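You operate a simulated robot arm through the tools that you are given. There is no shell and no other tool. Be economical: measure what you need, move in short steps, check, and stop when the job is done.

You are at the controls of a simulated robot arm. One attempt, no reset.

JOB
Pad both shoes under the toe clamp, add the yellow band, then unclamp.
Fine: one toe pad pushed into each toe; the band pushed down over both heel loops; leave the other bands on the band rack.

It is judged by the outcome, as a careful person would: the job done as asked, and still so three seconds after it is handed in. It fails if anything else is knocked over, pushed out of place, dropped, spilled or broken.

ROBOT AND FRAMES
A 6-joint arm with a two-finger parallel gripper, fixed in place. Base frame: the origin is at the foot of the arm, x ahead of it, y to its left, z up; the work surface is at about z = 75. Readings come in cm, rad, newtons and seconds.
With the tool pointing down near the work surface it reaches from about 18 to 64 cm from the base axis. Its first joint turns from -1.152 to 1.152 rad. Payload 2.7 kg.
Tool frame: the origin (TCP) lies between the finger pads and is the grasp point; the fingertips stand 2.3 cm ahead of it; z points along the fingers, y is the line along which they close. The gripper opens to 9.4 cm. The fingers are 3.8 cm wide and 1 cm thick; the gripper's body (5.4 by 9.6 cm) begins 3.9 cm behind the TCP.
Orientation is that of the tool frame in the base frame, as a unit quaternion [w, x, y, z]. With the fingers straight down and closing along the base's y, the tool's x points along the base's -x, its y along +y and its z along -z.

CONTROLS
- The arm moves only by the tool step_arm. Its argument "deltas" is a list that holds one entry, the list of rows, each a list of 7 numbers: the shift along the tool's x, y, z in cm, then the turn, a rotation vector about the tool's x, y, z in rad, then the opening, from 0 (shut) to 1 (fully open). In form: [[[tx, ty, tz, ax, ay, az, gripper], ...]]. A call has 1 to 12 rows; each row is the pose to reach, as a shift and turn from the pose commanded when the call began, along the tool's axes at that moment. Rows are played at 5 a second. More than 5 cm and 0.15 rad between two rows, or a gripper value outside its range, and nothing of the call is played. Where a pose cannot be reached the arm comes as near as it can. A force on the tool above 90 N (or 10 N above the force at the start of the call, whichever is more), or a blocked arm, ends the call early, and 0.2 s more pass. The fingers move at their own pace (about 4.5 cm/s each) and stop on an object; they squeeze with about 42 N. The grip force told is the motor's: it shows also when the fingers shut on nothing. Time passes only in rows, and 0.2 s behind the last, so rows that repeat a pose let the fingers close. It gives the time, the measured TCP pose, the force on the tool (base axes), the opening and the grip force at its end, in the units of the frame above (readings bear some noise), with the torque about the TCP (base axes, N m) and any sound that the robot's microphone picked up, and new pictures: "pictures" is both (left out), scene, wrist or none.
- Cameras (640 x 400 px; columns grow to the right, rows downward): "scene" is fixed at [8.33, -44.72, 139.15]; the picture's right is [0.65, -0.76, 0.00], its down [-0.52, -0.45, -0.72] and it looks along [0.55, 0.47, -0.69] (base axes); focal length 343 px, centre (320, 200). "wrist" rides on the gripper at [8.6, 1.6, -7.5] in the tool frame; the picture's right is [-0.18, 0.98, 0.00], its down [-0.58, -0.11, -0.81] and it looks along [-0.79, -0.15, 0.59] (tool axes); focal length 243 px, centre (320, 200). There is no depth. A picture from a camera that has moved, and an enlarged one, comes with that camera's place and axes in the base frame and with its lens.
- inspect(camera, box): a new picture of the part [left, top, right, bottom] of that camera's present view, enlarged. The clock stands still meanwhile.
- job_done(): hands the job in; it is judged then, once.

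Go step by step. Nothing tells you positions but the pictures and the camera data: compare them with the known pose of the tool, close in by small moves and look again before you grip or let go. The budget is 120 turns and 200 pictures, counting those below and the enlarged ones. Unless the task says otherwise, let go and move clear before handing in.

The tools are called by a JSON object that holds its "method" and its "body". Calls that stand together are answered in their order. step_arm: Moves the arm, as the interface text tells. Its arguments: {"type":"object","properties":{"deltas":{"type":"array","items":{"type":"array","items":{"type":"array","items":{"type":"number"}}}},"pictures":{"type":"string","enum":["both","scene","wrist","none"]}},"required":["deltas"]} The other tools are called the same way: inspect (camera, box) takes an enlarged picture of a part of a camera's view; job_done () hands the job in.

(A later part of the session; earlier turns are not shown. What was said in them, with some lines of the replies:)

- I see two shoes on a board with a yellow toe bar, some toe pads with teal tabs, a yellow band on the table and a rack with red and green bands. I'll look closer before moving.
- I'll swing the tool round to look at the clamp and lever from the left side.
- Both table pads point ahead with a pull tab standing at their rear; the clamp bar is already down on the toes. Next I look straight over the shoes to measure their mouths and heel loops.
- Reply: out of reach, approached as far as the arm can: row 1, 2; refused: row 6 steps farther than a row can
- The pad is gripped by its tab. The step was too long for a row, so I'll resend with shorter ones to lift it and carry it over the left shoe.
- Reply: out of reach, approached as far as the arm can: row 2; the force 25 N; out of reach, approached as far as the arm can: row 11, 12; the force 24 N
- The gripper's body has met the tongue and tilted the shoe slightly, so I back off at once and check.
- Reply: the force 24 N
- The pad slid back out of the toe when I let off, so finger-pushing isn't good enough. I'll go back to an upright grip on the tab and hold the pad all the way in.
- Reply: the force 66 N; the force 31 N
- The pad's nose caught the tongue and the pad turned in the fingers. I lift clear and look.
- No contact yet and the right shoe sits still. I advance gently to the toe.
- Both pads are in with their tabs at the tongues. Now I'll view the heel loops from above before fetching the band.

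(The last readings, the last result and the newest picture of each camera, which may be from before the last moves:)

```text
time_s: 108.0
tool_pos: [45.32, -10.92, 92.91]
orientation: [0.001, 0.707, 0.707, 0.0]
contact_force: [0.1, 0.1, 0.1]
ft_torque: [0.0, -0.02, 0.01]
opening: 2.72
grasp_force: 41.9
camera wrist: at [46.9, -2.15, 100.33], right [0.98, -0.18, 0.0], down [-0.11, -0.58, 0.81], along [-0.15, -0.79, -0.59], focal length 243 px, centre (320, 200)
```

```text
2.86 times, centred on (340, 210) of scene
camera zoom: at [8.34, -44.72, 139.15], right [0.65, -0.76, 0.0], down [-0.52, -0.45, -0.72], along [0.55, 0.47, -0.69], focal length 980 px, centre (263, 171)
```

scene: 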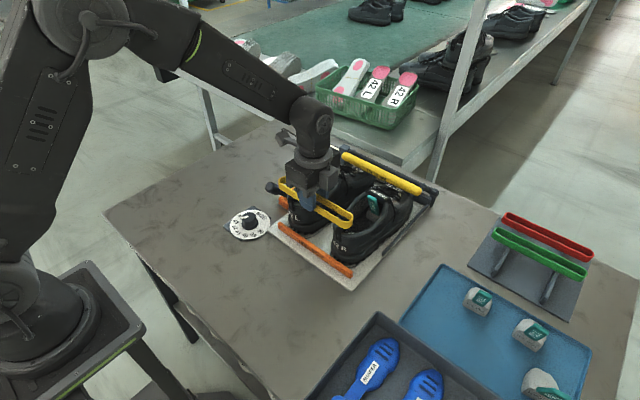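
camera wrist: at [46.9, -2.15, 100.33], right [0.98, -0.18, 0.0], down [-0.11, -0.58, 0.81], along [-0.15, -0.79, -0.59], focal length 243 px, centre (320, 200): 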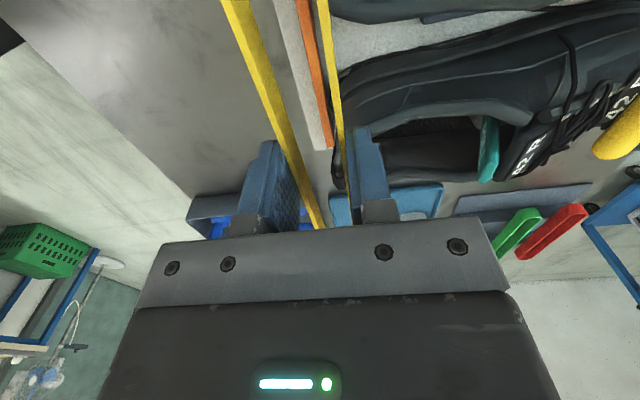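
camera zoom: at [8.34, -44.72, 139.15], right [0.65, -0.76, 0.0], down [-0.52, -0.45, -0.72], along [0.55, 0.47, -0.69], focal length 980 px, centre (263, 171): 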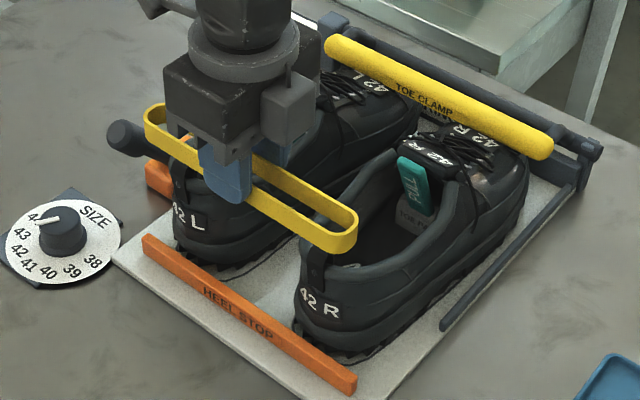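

{"method": "step_arm", "body": {"deltas": [[[-0.1, 0.3, 1, 0, 0, 0, 0.1], [-0.1, 0.3, 2.2, 0, 0, 0, 0.1], [-0.1, 0.3, 2.2, 0, 0, 0, 0.1]]], "pictures": "wrist"}}

{"method": "inspect", "body": {"camera": "scene", "box": [310, 190, 370, 240]}}

{"method": "inspect", "body": {"camera": "scene", "box": [265, 165, 325, 215]}}

{"method": "inspect", "body": {"camera": "wrist", "box": [260, 60, 400, 220]}}

```text
time_s: 108.8
tool_pos: [45.56, -10.89, 90.83]
orientation: [0.0, 0.707, 0.707, 0.0]
contact_force: [0.3, 0.6, -0.3]
ft_torque: [0.0, 0.01, -0.01]
opening: 2.72
grasp_force: 42.2
camera wrist: at [47.13, -2.21, 98.2], right [0.98, -0.18, 0.0], down [-0.11, -0.58, 0.81], along [-0.15, -0.79, -0.59], focal length 243 px, centre (320, 200)
```

wrist: 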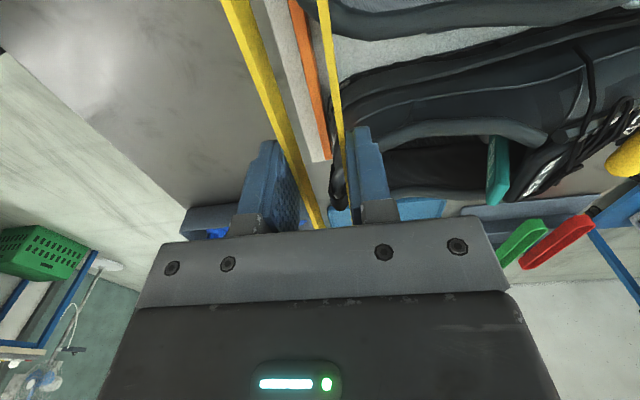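

```text
8.00 times, centred on (340, 215) of scene
camera zoom: at [8.33, -44.72, 139.15], right [0.65, -0.76, 0.0], down [-0.52, -0.45, -0.72], along [0.55, 0.47, -0.69], focal length 2744 px, centre (160, 80)
```

zoom: 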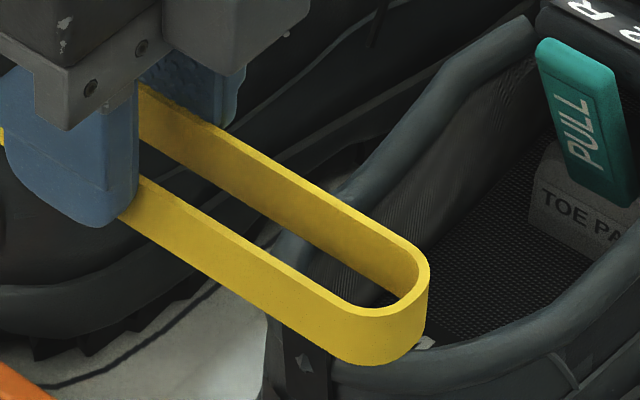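

```text
8.00 times, centred on (295, 190) of scene
camera zoom: at [8.33, -44.72, 139.15], right [0.65, -0.76, 0.0], down [-0.52, -0.45, -0.72], along [0.55, 0.47, -0.69], focal length 2744 px, centre (520, 280)
```

zoom: 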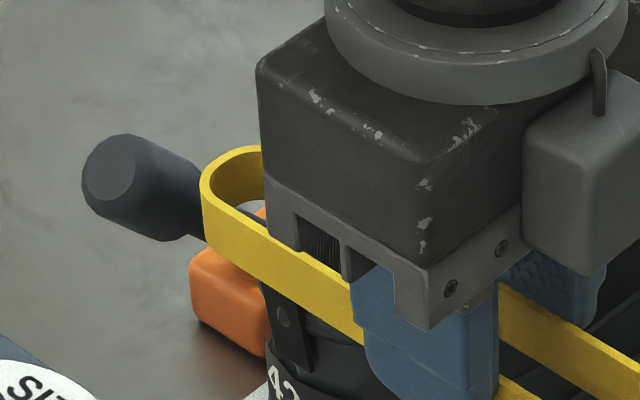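

```text
2.50 times, centred on (330, 140) of wrist
camera zoom: at [47.13, -2.21, 98.2], right [0.98, -0.18, 0.0], down [-0.11, -0.58, 0.81], along [-0.15, -0.79, -0.59], focal length 606 px, centre (295, 350)
```

zoom: 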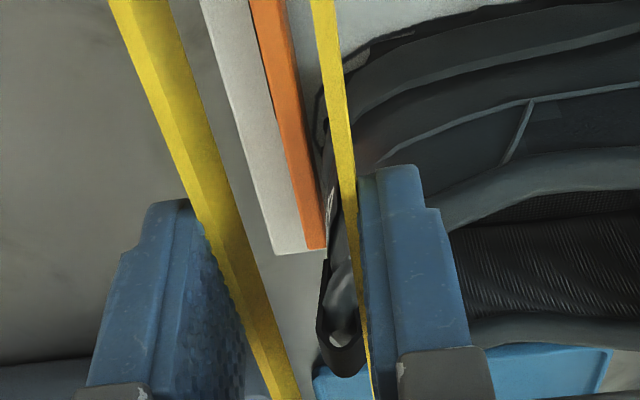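

{"method": "step_arm", "body": {"deltas": [[[0, 0.08, 0.4, 0, 0, 0, 0.1], [0, 0.08, 0.8, 0, 0, 0, 0.1], [0, 0.08, 1.2, 0, 0, 0, 0.1]]], "pictures": "wrist"}}

{"method": "inspect", "body": {"camera": "scene", "box": [310, 190, 370, 240]}}

{"method": "inspect", "body": {"camera": "scene", "box": [265, 165, 325, 215]}}

{"method": "inspect", "body": {"camera": "wrist", "box": [260, 60, 400, 220]}}

```text
time_s: 109.6
tool_pos: [45.56, -10.87, 89.59]
orientation: [0.0, 0.707, 0.707, 0.0]
contact_force: [0.0, 0.2, 0.1]
ft_torque: [0.09, -0.07, -0.07]
opening: 2.73
grasp_force: 42.2
camera wrist: at [47.24, -2.12, 97.05], right [0.98, -0.18, 0.0], down [-0.11, -0.58, 0.81], along [-0.15, -0.79, -0.59], focal length 243 px, centre (320, 200)
```

wrist: 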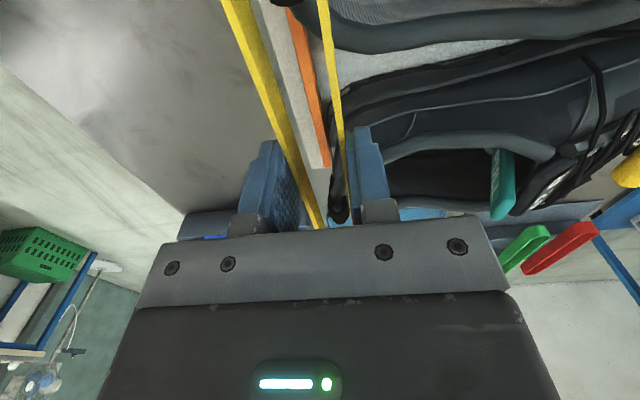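

```text
8.00 times, centred on (340, 215) of scene
camera zoom: at [8.33, -44.72, 139.15], right [0.65, -0.76, 0.0], down [-0.52, -0.45, -0.72], along [0.55, 0.47, -0.69], focal length 2744 px, centre (160, 80)
```

zoom: 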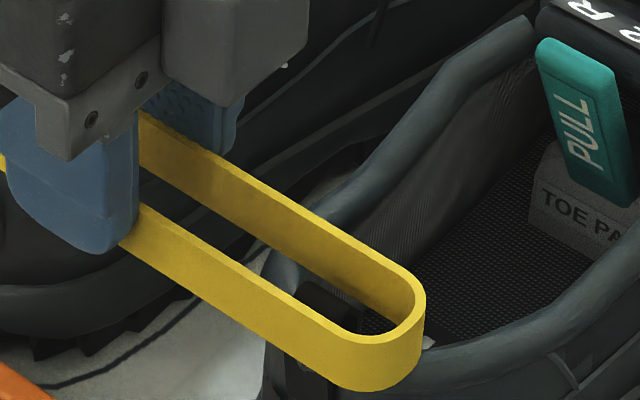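

```text
8.00 times, centred on (295, 190) of scene
camera zoom: at [8.33, -44.72, 139.15], right [0.65, -0.76, 0.0], down [-0.52, -0.45, -0.72], along [0.55, 0.47, -0.69], focal length 2744 px, centre (520, 280)
```

zoom: 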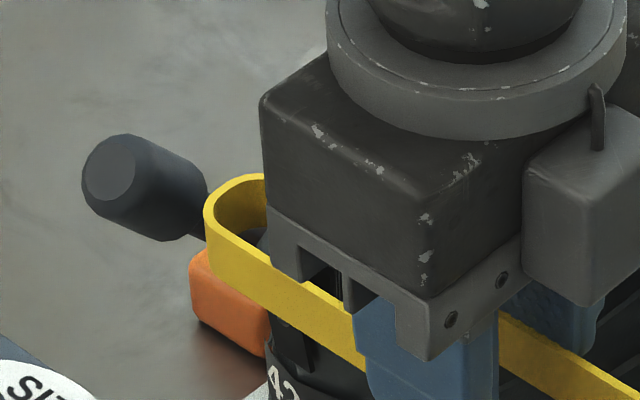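

```text
2.50 times, centred on (330, 140) of wrist
camera zoom: at [47.24, -2.12, 97.05], right [0.98, -0.18, 0.0], down [-0.11, -0.58, 0.81], along [-0.15, -0.79, -0.59], focal length 606 px, centre (295, 350)
```

zoom: 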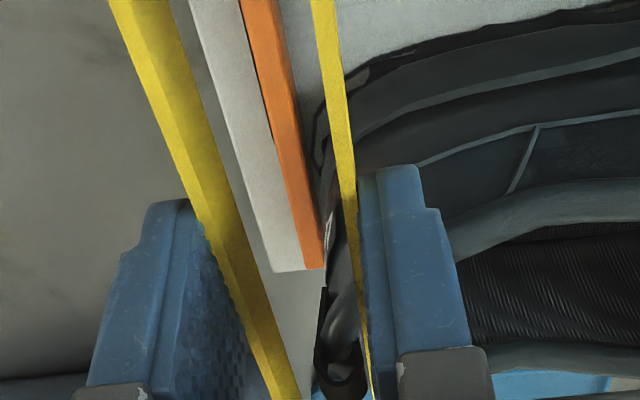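

{"method": "step_arm", "body": {"deltas": [[[0, 0.25, 0, 0, 0, 0, 0.1], [0, 0.25, 0.4, 0, 0, 0, 0.1], [0, 0.25, 0.8, 0, 0, 0, 0.1], [0, 0.25, 0.8, 0, 0, 0, 0.1]]], "pictures": "wrist"}}

{"method": "inspect", "body": {"camera": "scene", "box": [310, 190, 370, 240]}}

{"method": "inspect", "body": {"camera": "wrist", "box": [260, 0, 400, 220]}}

```text
time_s: 110.6
tool_pos: [45.9, -11.04, 88.96]
orientation: [0.0, 0.708, 0.706, 0.0]
contact_force: [0.2, 0.1, 0.6]
ft_torque: [0.0, -0.02, -0.02]
opening: 2.71
grasp_force: 41.5
camera wrist: at [47.6, -2.19, 96.38], right [0.98, -0.18, 0.0], down [-0.11, -0.58, 0.81], along [-0.15, -0.79, -0.59], focal length 243 px, centre (320, 200)
```

wrist: 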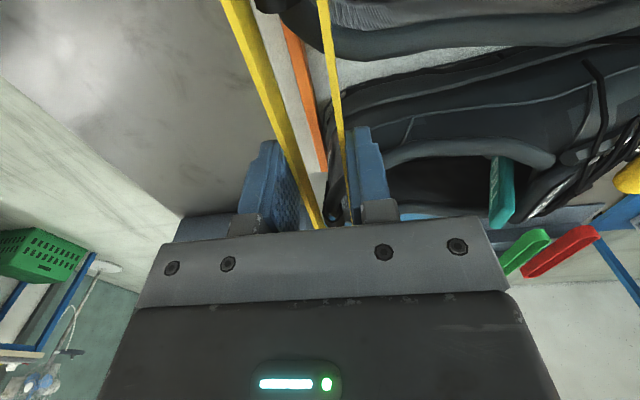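

```text
8.00 times, centred on (340, 215) of scene
camera zoom: at [8.33, -44.72, 139.15], right [0.65, -0.76, 0.0], down [-0.52, -0.45, -0.72], along [0.55, 0.47, -0.69], focal length 2744 px, centre (160, 80)
```

zoom: 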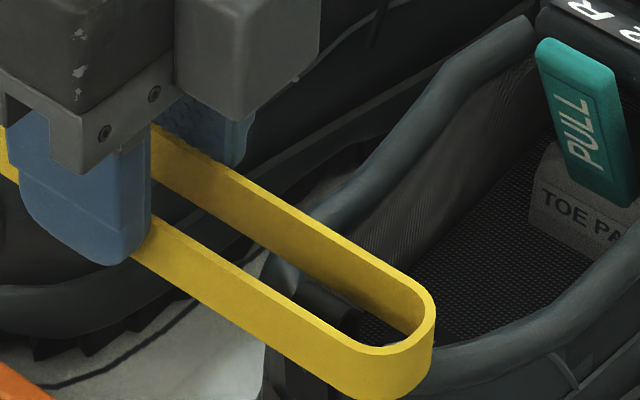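

```text
1.82 times, centred on (330, 110) of wrist
camera zoom: at [47.6, -2.19, 96.38], right [0.98, -0.18, 0.0], down [-0.11, -0.58, 0.81], along [-0.15, -0.79, -0.59], focal length 441 px, centre (302, 364)
```

zoom: 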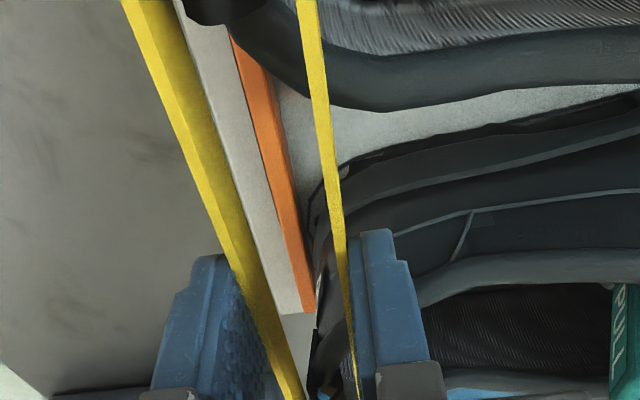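

{"method": "step_arm", "body": {"deltas": [[[0, 0, 0.4, 0, 0, 0, 0.1], [0, 0, 0.8, 0, 0, 0, 0.1], [0, 0, 0.8, 0, 0, 0, 0.1]]], "pictures": "wrist"}}

{"method": "inspect", "body": {"camera": "scene", "box": [260, 150, 380, 250]}}

{"method": "inspect", "body": {"camera": "wrist", "box": [220, 0, 400, 220]}}

```text
time_s: 111.4
tool_pos: [46.02, -10.92, 88.37]
orientation: [0.003, 0.706, 0.708, 0.001]
contact_force: [-1.2, 4.2, 28.7]
ft_torque: [0.65, -0.13, 0.14]
opening: 2.76
grasp_force: 41.1
camera wrist: at [47.58, -2.21, 95.76], right [0.98, -0.18, 0.01], down [-0.11, -0.58, 0.81], along [-0.14, -0.79, -0.59], focal length 243 px, centre (320, 200)
```

wrist: 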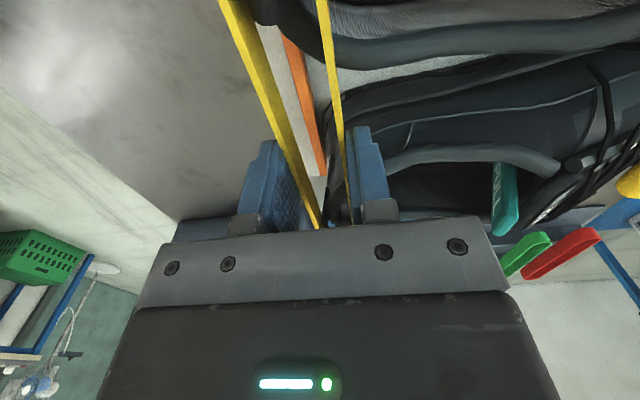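

```text
4.00 times, centred on (320, 200) of scene
camera zoom: at [8.29, -44.7, 139.16], right [0.65, -0.76, 0.0], down [-0.52, -0.45, -0.73], along [0.55, 0.47, -0.69], focal length 1372 px, centre (320, 200)
```

zoom: 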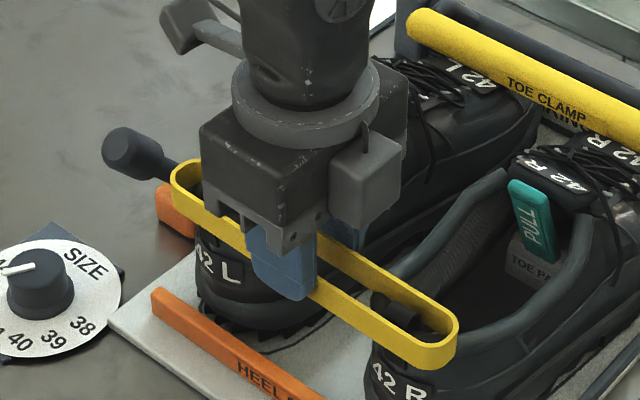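

```text
1.82 times, centred on (310, 110) of wrist
camera zoom: at [47.58, -2.21, 95.76], right [0.98, -0.18, 0.01], down [-0.11, -0.58, 0.81], along [-0.14, -0.79, -0.59], focal length 441 px, centre (338, 364)
```

zoom: 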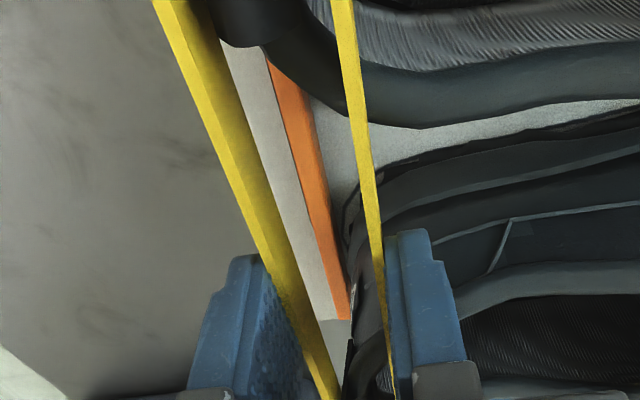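

{"method": "step_arm", "body": {"deltas": [[[0, 0, 0.2, 0, 0, 0, 0.1], [0, 0, 0.4, 0, 0, 0, 0.1], [0, 0, 0.4, 0, 0, 0, 0.1]]], "pictures": "none"}}

{"method": "inspect", "body": {"camera": "scene", "box": [260, 150, 380, 250]}}

```text
time_s: 112.2
tool_pos: [45.98, -10.73, 87.56]
orientation: [0.0, 0.708, 0.706, 0.003]
contact_force: [4.7, 5.0, 11.7]
ft_torque: [1.22, -0.21, -0.2]
opening: 2.79
grasp_force: 42.0
```

```text
4.00 times, centred on (320, 200) of scene
camera zoom: at [8.34, -44.7, 139.16], right [0.65, -0.76, 0.0], down [-0.52, -0.45, -0.72], along [0.55, 0.47, -0.69], focal length 1372 px, centre (320, 200)
```

zoom: 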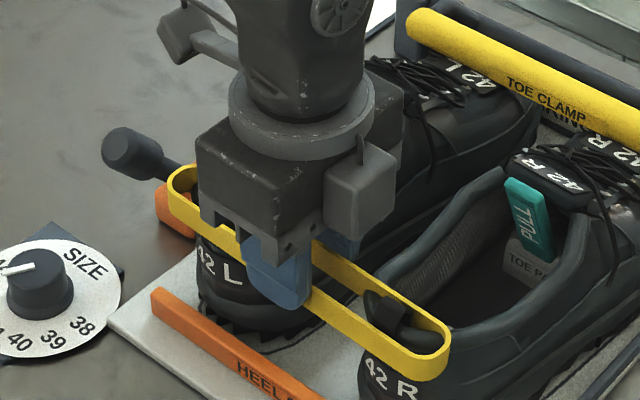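

{"method": "inspect", "body": {"camera": "wrist", "box": [200, 0, 400, 220]}}

{"method": "inspect", "body": {"camera": "scene", "box": [290, 180, 380, 250]}}

```text
1.82 times, centred on (300, 110) of wrist
camera zoom: at [47.53, -2.04, 95.03], right [0.98, -0.19, 0.0], down [-0.11, -0.58, 0.8], along [-0.15, -0.79, -0.59], focal length 441 px, centre (356, 364)
```

zoom: 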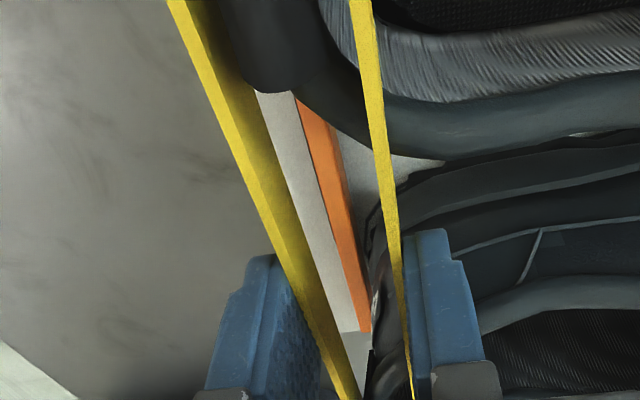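

```text
5.71 times, centred on (335, 215) of scene
camera zoom: at [8.34, -44.7, 139.16], right [0.65, -0.76, 0.0], down [-0.52, -0.45, -0.72], along [0.55, 0.47, -0.69], focal length 1960 px, centre (234, 114)
```

zoom: 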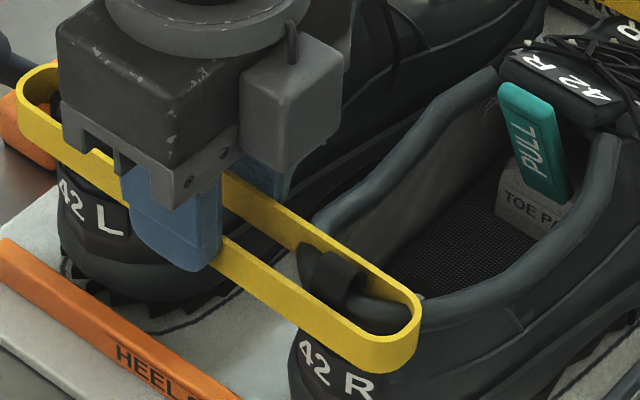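

{"method": "step_arm", "body": {"deltas": [[[0, 0, -0.1, 0, 0, 0, 0.1], [0, 0, -0.1, 0, 0, 0, 0.45], [0, 0, -0.1, 0, 0, 0, 0.5], [0, 0, -2, 0, 0, 0, 0.5], [0, 0, -5, 0, 0, 0, 0.5], [0, 0, -9, 0, 0, 0, 0.5], [0, 0, -12, 0, 0, 0, 0.5]]], "pictures": "wrist"}}

{"method": "inspect", "body": {"camera": "scene", "box": [260, 140, 380, 250]}}

{"method": "inspect", "body": {"camera": "wrist", "box": [200, 0, 440, 200]}}

```text
time_s: 113.8
tool_pos: [45.78, -10.85, 99.68]
orientation: [0.0, 0.708, 0.707, -0.001]
contact_force: [0.6, -0.5, 0.5]
ft_torque: [0.02, 0.0, 0.02]
opening: 4.7
grasp_force: 0.1
camera wrist: at [47.38, -2.1, 107.14], right [0.98, -0.18, 0.0], down [-0.11, -0.58, 0.81], along [-0.15, -0.79, -0.59], focal length 243 px, centre (320, 200)
```

wrist: 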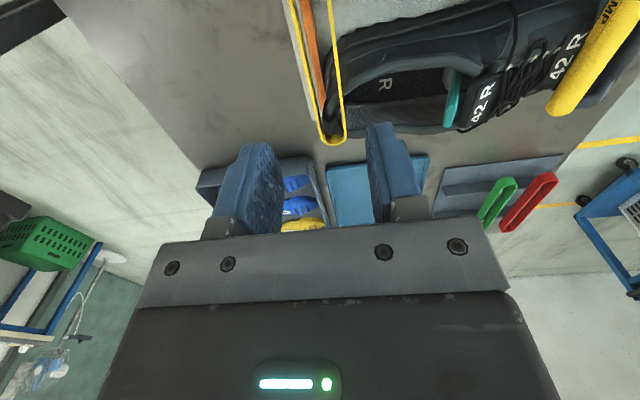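

```text
3.64 times, centred on (320, 195) of scene
camera zoom: at [8.33, -44.72, 139.15], right [0.65, -0.76, 0.0], down [-0.52, -0.45, -0.72], along [0.55, 0.47, -0.69], focal length 1247 px, centre (320, 218)
```

zoom: 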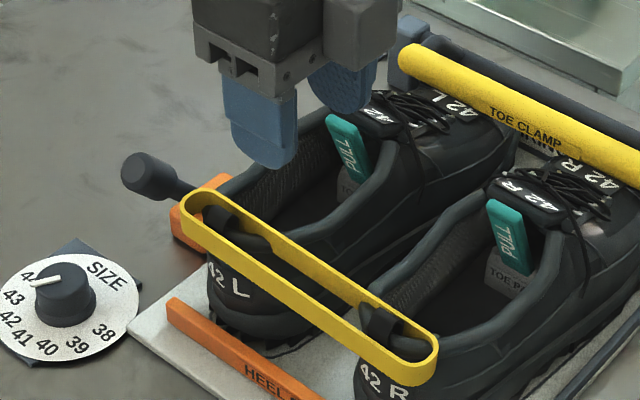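

```text
2.00 times, centred on (320, 100) of wrist
camera zoom: at [47.38, -2.1, 107.14], right [0.98, -0.18, 0.0], down [-0.11, -0.58, 0.81], along [-0.15, -0.79, -0.59], focal length 485 px, centre (320, 400)
```

zoom: 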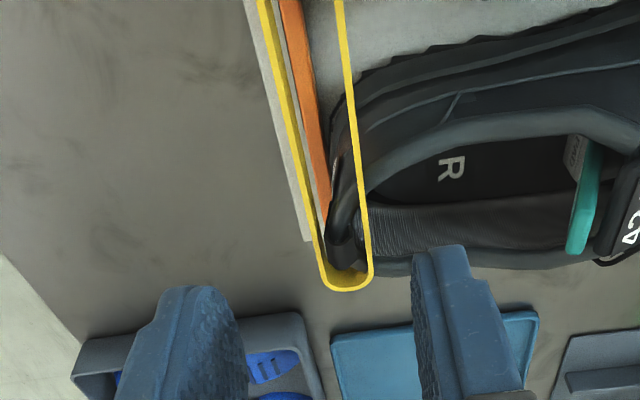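

{"method": "inspect", "body": {"camera": "scene", "box": [280, 180, 350, 250]}}

{"method": "inspect", "body": {"camera": "scene", "box": [320, 150, 440, 250]}}

```text
5.71 times, centred on (315, 215) of scene
camera zoom: at [8.33, -44.72, 139.15], right [0.65, -0.76, 0.0], down [-0.52, -0.45, -0.72], along [0.55, 0.47, -0.69], focal length 1960 px, centre (349, 114)
```

zoom: 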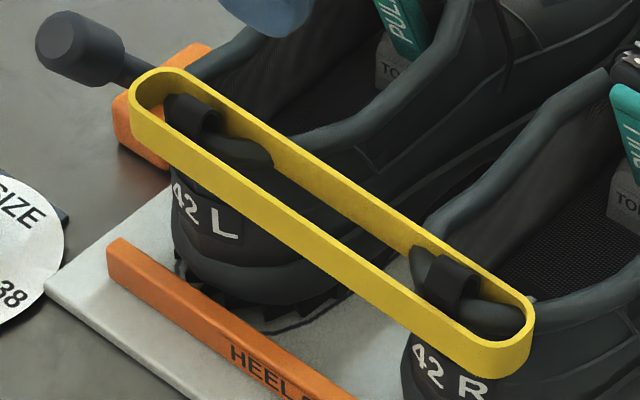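

```text
4.00 times, centred on (380, 200) of scene
camera zoom: at [8.33, -44.72, 139.15], right [0.65, -0.76, 0.0], down [-0.52, -0.45, -0.72], along [0.55, 0.47, -0.69], focal length 1372 px, centre (80, 200)
```

zoom: 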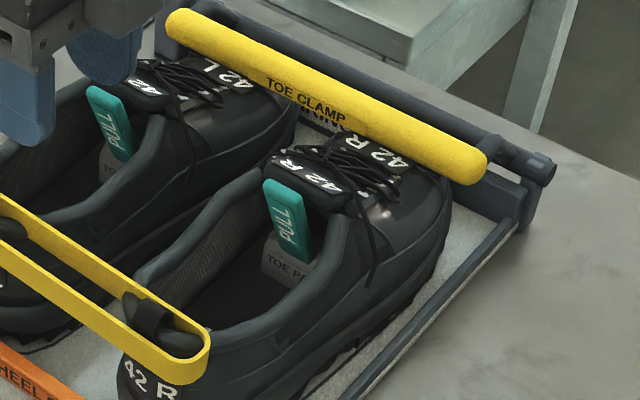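

The band sits round both heel loops and both pads are in. Next the clamp lever: I take it to swing up and over ahead (+x), like the clamp arm; I'll come down behind its knob.

{"method": "step_arm", "body": {"deltas": [[[4, -0.6, 0, 0, 0, 0, 0.2], [8, -1.2, 0, 0, 0, 0, 0], [12, -1.8, 0, 0, 0, 0, 0], [16.1, -2.3, 1, 0, 0, 0, 0], [16.1, -2.3, 5, 0, 0, 0, 0], [16.1, -2.3, 9, 0, 0, 0, 0], [16.1, -2.3, 11, 0, 0, 0, 0], [16.1, -2.3, 11, 0, 0, 0, 0]]], "pictures": "both"}}

{"method": "inspect", "body": {"camera": "scene", "box": [240, 140, 360, 240]}}

{"method": "inspect", "body": {"camera": "wrist", "box": [220, 60, 480, 230]}}

```text
time_s: 115.6
tool_pos: [43.68, 5.23, 88.46]
orientation: [0.0, 0.707, 0.707, 0.0]
contact_force: [-1.0, 0.0, -0.8]
ft_torque: [-0.02, -0.01, 0.01]
opening: 0.0
grasp_force: 42.6
camera wrist: at [45.2, 13.95, 95.85], right [0.98, -0.18, 0.0], down [-0.11, -0.58, 0.81], along [-0.15, -0.79, -0.59], focal length 243 px, centre (320, 200)
```

scene: 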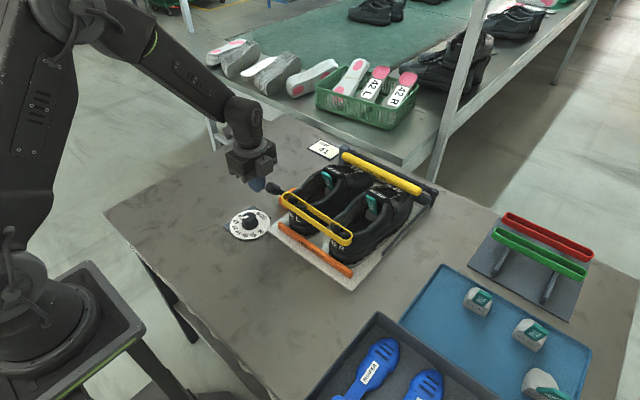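
wrist: 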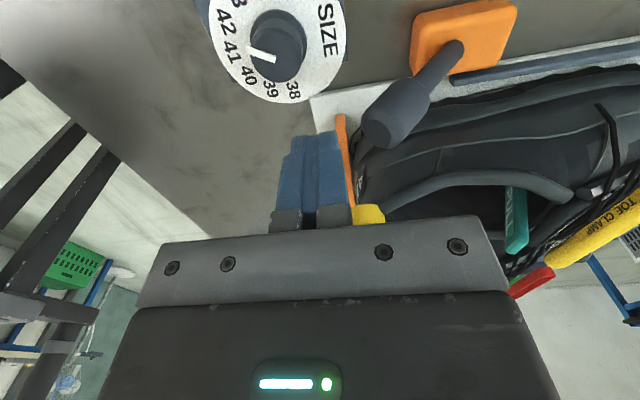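

```text
4.00 times, centred on (300, 190) of scene
camera zoom: at [8.33, -44.72, 139.15], right [0.65, -0.76, 0.0], down [-0.52, -0.45, -0.72], along [0.55, 0.47, -0.69], focal length 1372 px, centre (400, 240)
```

zoom: 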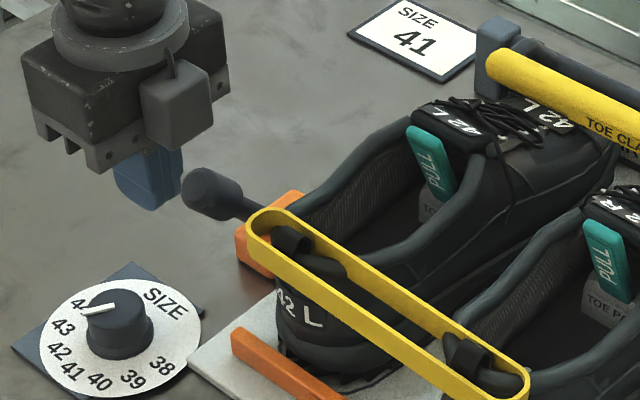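

```text
2.35 times, centred on (350, 145) of wrist
camera zoom: at [45.2, 13.95, 95.85], right [0.98, -0.18, 0.0], down [-0.11, -0.58, 0.81], along [-0.15, -0.79, -0.59], focal length 571 px, centre (249, 329)
```

zoom: 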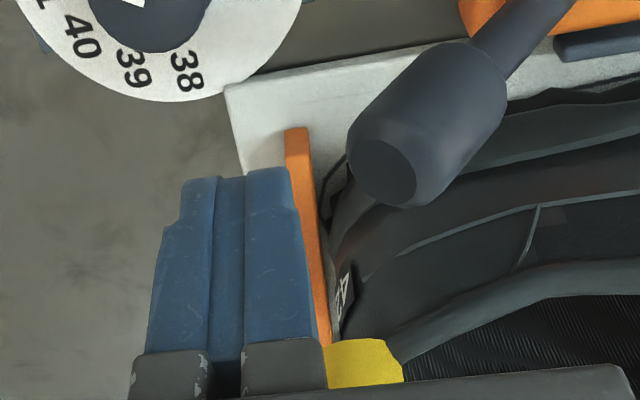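

{"method": "step_arm", "body": {"deltas": [[[-0.5, 0, 1.2, 0, 0, 0, 0], [-0.5, 0, 2.4, 0, 0, 0, 0], [-0.5, 0, 3.4, 0, 0, 0, 0], [-0.5, 0.8, 3.4, 0, 0, 0, 0], [-0.5, 1.6, 3.4, 0, 0, 0, 0], [-0.5, 2.4, 3.4, 0, 0, 0, 0], [-0.5, 3.2, 3.4, 0, 0, 0, 0]]], "pictures": "wrist"}}

{"method": "inspect", "body": {"camera": "scene", "box": [240, 120, 440, 250]}}

```text
time_s: 117.1
tool_pos: [45.39, 4.82, 85.34]
orientation: [-0.011, 0.707, 0.707, -0.013]
contact_force: [-20.5, 0.4, 17.1]
ft_torque: [0.01, 0.07, 0.02]
opening: 0.0
grasp_force: 41.8
stopped in row 7: the force on the tool passed its limit at 98 N (the readings are from after the stop); the commanded pose is now the measured one
no pictures are left
```

```text
refused: no pictures are left
```

No pictures are left, so I go on by readings. The push jammed by friction along the lever's axis. I'll back off and instead pinch the knob between the fingers (closing along y) and carry it round its arc, watching the force.

{"method": "step_arm", "body": {"deltas": [[[0, -1, 0, 0, 0, 0, 0], [0, -2, -2, 0, 0, 0, 0], [0, -2, -6, 0, 0, 0, 0.2], [0, -2, -10, 0, 0, 0, 0.5], [0, -2, -10, 0, 0, 0, 0.5]]], "pictures": "none"}}

{"method": "step_arm", "body": {"deltas": [[[0, 0, 0, 0, 0, -0.131, 0.5], [0, 0, 0, 0, 0, -0.262, 0.5], [0, 0, 0, 0, 0, -0.393, 0.5], [0, 0, 0, 0, 0, -0.524, 0.5], [0, 0, 0, 0, 0, -0.654, 0.5], [0, 0, 0, 0, 0, -0.785, 0.5], [0, 0, 0, 0, 0, -0.916, 0.5], [0, 0, 0, 0, 0, -1.047, 0.5], [0, 0, 0, 0, 0, -1.178, 0.5], [0, 0, 0, 0, 0, -1.309, 0.5], [0, 0, 0, 0, 0, -1.44, 0.5], [0, 0, 0, 0, 0, -1.5708, 0.5]]], "pictures": "none"}}

```text
time_s: 118.3
tool_pos: [43.68, 4.61, 95.54]
orientation: [-0.009, 0.707, 0.707, -0.009]
contact_force: [0.0, 0.2, -0.7]
ft_torque: [-0.02, 0.03, 0.01]
opening: 4.7
grasp_force: 0.1
no pictures are left
```

```text
time_s: 120.9
tool_pos: [43.93, 4.87, 95.48]
orientation: [-0.012, -0.001, 1.0, -0.001]
contact_force: [0.2, 0.0, -0.8]
ft_torque: [0.03, -0.01, -0.01]
opening: 4.69
grasp_force: 0.0
no pictures are left
```

{"method": "step_arm", "body": {"deltas": [[[-1.9, -0.1, 0, 0, -0.024, 0, 0.55], [-3.7, -0.2, 2, 0, -0.024, 0, 0.55], [-3.7, -0.2, 5, 0, -0.024, 0, 0.55], [-3.7, -0.2, 8, 0, -0.024, 0, 0.55], [-3.7, -0.2, 10, 0, -0.024, 0, 0.55], [-3.7, -0.2, 11.3, 0, -0.024, 0, 0.55], [-3.7, -0.2, 11.3, 0, -0.024, 0, 0.55]]], "pictures": "none"}}

```text
time_s: 122.5
tool_pos: [47.39, 4.69, 84.19]
orientation: [0.0, 0.0, 1.0, 0.0]
contact_force: [0.7, 0.5, -0.5]
ft_torque: [0.0, 0.02, -0.02]
opening: 5.16
grasp_force: 0.0
no pictures are left
```

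No contact on the way down, so the knob should be between the fingers. I close on it.

{"method": "step_arm", "body": {"deltas": [[[-0.2, 0, 0.2, 0, 0, 0, 0.35], [-0.2, 0, 0.2, 0, 0, 0, 0.25], [-0.2, 0, 0.2, 0, 0, 0, 0.15], [-0.2, 0, 0.2, 0, 0, 0, 0.1], [-0.2, 0, 0.2, 0, 0, 0, 0.1]]], "pictures": "none"}}

```text
time_s: 123.7
tool_pos: [47.57, 4.9, 83.97]
orientation: [0.001, 0.0, 1.0, -0.001]
contact_force: [-3.8, 28.4, 1.8]
ft_torque: [0.41, 0.17, 0.12]
opening: 2.64
grasp_force: 44.9
no pictures are left
```

{"method": "step_arm", "body": {"deltas": [[[0, 0.15, 0, 0, 0, 0, 0.1], [0, 0.25, 0, 0, 0, 0, 0.1], [0, 0.25, 0, 0, 0, 0, 0.1]]], "pictures": "none"}}

```text
time_s: 124.5
tool_pos: [47.63, 4.82, 83.97]
orientation: [0.001, 0.0, 1.0, -0.002]
contact_force: [-9.8, 13.8, 25.0]
ft_torque: [0.07, 0.04, 0.35]
opening: 2.64
grasp_force: 44.8
no pictures are left
```

{"method": "step_arm", "body": {"deltas": [[[-0.25, 0.1, -0.2, 0, 0, 0, 0.1], [-0.5, 0.1, -0.38, 0, 0, 0, 0.1], [-0.75, 0.1, -0.55, 0, 0, 0, 0.1], [-0.75, 0.1, -0.55, 0, 0, 0, 0.1]]], "pictures": "none"}}

```text
time_s: 125.5
tool_pos: [47.94, 4.83, 84.17]
orientation: [-0.006, 0.0, 1.0, -0.003]
contact_force: [-23.8, 8.4, 2.7]
ft_torque: [0.11, 1.26, 0.13]
opening: 2.64
grasp_force: 45.6
no pictures are left
```

{"method": "step_arm", "body": {"deltas": [[[0.4, 0, 0.3, 0, 0, 0, 0.1], [0.75, 0, 0.55, 0, 0, 0, 0.1], [1, 0, 0.75, 0, 0, 0, 0.1], [1.25, 0, 0.95, 0, 0, 0, 0.1], [1.25, 0, 0.95, 0, 0, 0, 0.1]]], "pictures": "none"}}

```text
time_s: 126.7
tool_pos: [47.69, 4.88, 83.97]
orientation: [0.01, 0.0, 1.0, 0.0]
contact_force: [17.2, -9.4, 31.4]
ft_torque: [-0.1, -0.92, -0.02]
opening: 2.62
grasp_force: 45.3
no pictures are left
```

{"method": "step_arm", "body": {"deltas": [[[-0.6, 0, -0.45, 0, 0, 0, 0.1], [-1.1, 0, -0.8, 0, 0, 0, 0.1], [-1.5, 0, -1.1, 0, 0, 0, 0.1], [-1.9, 0, -1.4, 0, 0, 0, 0.1], [-2.3, 0, -1.7, 0, 0, 0, 0.1]]], "pictures": "none"}}

```text
time_s: 127.9
tool_pos: [49.13, 4.85, 84.89]
orientation: [-0.005, 0.001, 1.0, -0.002]
contact_force: [-10.3, 4.3, -17.7]
ft_torque: [0.04, 1.33, 0.08]
opening: 2.66
grasp_force: 45.0
no pictures are left
```

{"method": "step_arm", "body": {"deltas": [[[-0.6, 0, -0.3, 0, 0, 0, 0.1], [-1.2, 0, -0.5, 0, 0, 0, 0.1], [-1.8, 0, -0.65, 0, 0, 0, 0.1], [-1.8, 0, -0.65, 0, 0, 0, 0.1]]], "pictures": "none"}}

```text
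time_s: 128.9
tool_pos: [50.93, 4.96, 85.76]
orientation: [-0.003, -0.001, 1.0, -0.002]
contact_force: [-17.8, 4.1, 1.2]
ft_torque: [0.12, 1.38, 0.04]
opening: 2.66
grasp_force: 45.3
no pictures are left
```

{"method": "step_arm", "body": {"deltas": [[[-0.7, 0, -0.15, 0, 0, 0, 0.1], [-1.4, 0, -0.2, 0, 0, 0, 0.1], [-2.1, 0, -0.15, 0, 0, 0, 0.1], [-2.8, 0, -0.05, 0, 0, 0, 0.1], [-3.5, 0, 0.15, 0, 0, 0, 0.1], [-3.5, 0, 0.15, 0, 0, 0, 0.1]]], "pictures": "none"}}

```text
time_s: 130.3
tool_pos: [54.61, 4.95, 85.69]
orientation: [0.001, 0.0, 1.0, -0.002]
contact_force: [-11.0, -15.3, 20.9]
ft_torque: [0.02, 1.22, 0.05]
opening: 2.63
grasp_force: 45.7
no pictures are left
```

{"method": "step_arm", "body": {"deltas": [[[-0.6, 0, 0.05, 0, 0, 0, 0.1], [-1.2, 0, 0.25, 0, 0, 0, 0.1], [-1.8, 0, 0.5, 0, 0, 0, 0.1], [-2.4, 0, 0.75, 0, 0, 0, 0.1], [-3, 0, 1.1, 0, 0, 0, 0.1], [-3, 0, 1.1, 0, 0, 0, 0.1]]], "pictures": "none"}}

```text
time_s: 131.7
tool_pos: [57.44, 4.86, 84.52]
orientation: [-0.001, -0.001, 1.0, -0.001]
contact_force: [-9.3, -9.9, 10.4]
ft_torque: [0.0, 1.35, 0.05]
opening: 2.64
grasp_force: 45.0
no pictures are left
```

{"method": "step_arm", "body": {"deltas": [[[-0.5, 0, 0.3, 0, 0, 0, 0.1], [-1, 0, 0.65, 0, 0, 0, 0.1], [-1.45, 0, 1.05, 0, 0, 0, 0.1], [-1.45, 0, 1.05, 0, 0, 0, 0.1]]], "pictures": "none"}}

```text
time_s: 132.7
tool_pos: [58.85, 4.96, 83.77]
orientation: [-0.002, 0.001, 1.0, -0.001]
contact_force: [-28.9, -9.9, 26.8]
ft_torque: [-0.01, 0.49, 0.01]
opening: 2.66
grasp_force: 44.8
no pictures are left
```

{"method": "step_arm", "body": {"deltas": [[[0, 0, 0, 0, 0, 0, 0.3], [0, 0, 0, 0, 0, 0, 0.5], [0, 0, 0, 0, 0, 0, 0.5], [0, 0, -1.5, 0, 0, 0, 0.5], [0, 0, -4.5, 0, 0, 0, 0.5], [0, 0, -9, 0, 0, 0, 0.5], [0, 2, -13, 0, 0, 0, 0.5]]], "pictures": "none"}}

```text
time_s: 134.3
tool_pos: [59.22, 6.94, 96.5]
orientation: [-0.001, 0.0, 1.0, 0.0]
contact_force: [0.5, 0.2, 0.0]
ft_torque: [-0.04, -0.04, -0.02]
opening: 4.7
grasp_force: 0.1
no pictures are left
```

{"method": "step_arm", "body": {"deltas": [[[0.4, -1, 4, 0, 0, 0, 0.55], [0.4, -2, 8, 0, 0, 0, 0.55], [0.4, -2, 11, 0, 0, 0, 0.55], [0.4, -2, 12.7, 0, 0, 0, 0.55], [0.4, -2, 12.7, 0, 0, 0, 0.35], [0.4, -2, 12.7, 0, 0, 0, 0.26], [0.4, -2, 12.7, 0, 0, 0, 0.26]]], "pictures": "none"}}

```text
time_s: 135.9
tool_pos: [58.51, 4.79, 83.42]
orientation: [0.0, 0.001, 1.0, -0.002]
contact_force: [0.3, -7.8, -3.2]
ft_torque: [0.04, -0.27, -0.01]
opening: 2.67
grasp_force: 45.2
no pictures are left
```

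The knob is still where I left it, so the lever stays thrown. I let go and move clear.

{"method": "step_arm", "body": {"deltas": [[[0, 0, 0, 0, 0, 0, 0.4], [0, 0, 0, 0, 0, 0, 0.5], [0, 0, -1.5, 0, 0, 0, 0.5], [0, 0, -5, 0, 0, 0, 0.5], [0, 0, -9.5, 0, 0, 0, 0.5], [0, 1, -14, 0, 0, 0, 0.5], [2, 2, -18, 0, 0, 0, 0.5], [6, 3, -20, 0, 0, 0, 0.5], [10, 4, -20, 0, 0, 0, 0.5], [14, 4, -20, 0, 0, 0, 0.5], [14, 4, -20, 0, 0, 0, 0.5]]], "pictures": "none"}}

```text
time_s: 138.3
tool_pos: [44.42, 9.39, 103.78]
orientation: [0.002, 0.001, 1.0, -0.001]
contact_force: [-0.8, -0.4, 0.2]
ft_torque: [-0.02, 0.01, 0.04]
opening: 4.73
grasp_force: 0.0
no pictures are left
```

The arm is clear and the gripper is empty, so I'm handing the job in.

{"method": "job_done", "body": {}}

```text
The job is handed in.
```

I've handed the job in: both toe pads are in and the yellow band is over both heel loops. The toe clamp lever is thrown open, but I couldn't see that last step.

- **Unclamping:** I ran out of pictures before working the lever, so I went by force and position readings. The lever swung through its arc to a stop and was still there when I checked, but I didn't see the clamp bar lift.
- **Pads:** each went in until it met resistance, with its pull tab at the tongue. I last saw them in place just before I moved the lever.
- **Band:** it was around both loops and resting at the heel collars in the last pictures. The other bands weren't touched.
- **Shoe position:** the left shoe's heel ended up roughly half a centimetre off its outline on the board, after lifting a few times while I pushed its pad in. I left it there rather than risk shifting the pad.
- **Right pad:** the first try caught on the tongue, so I set the pad back on the table, gripped it again and inserted it.
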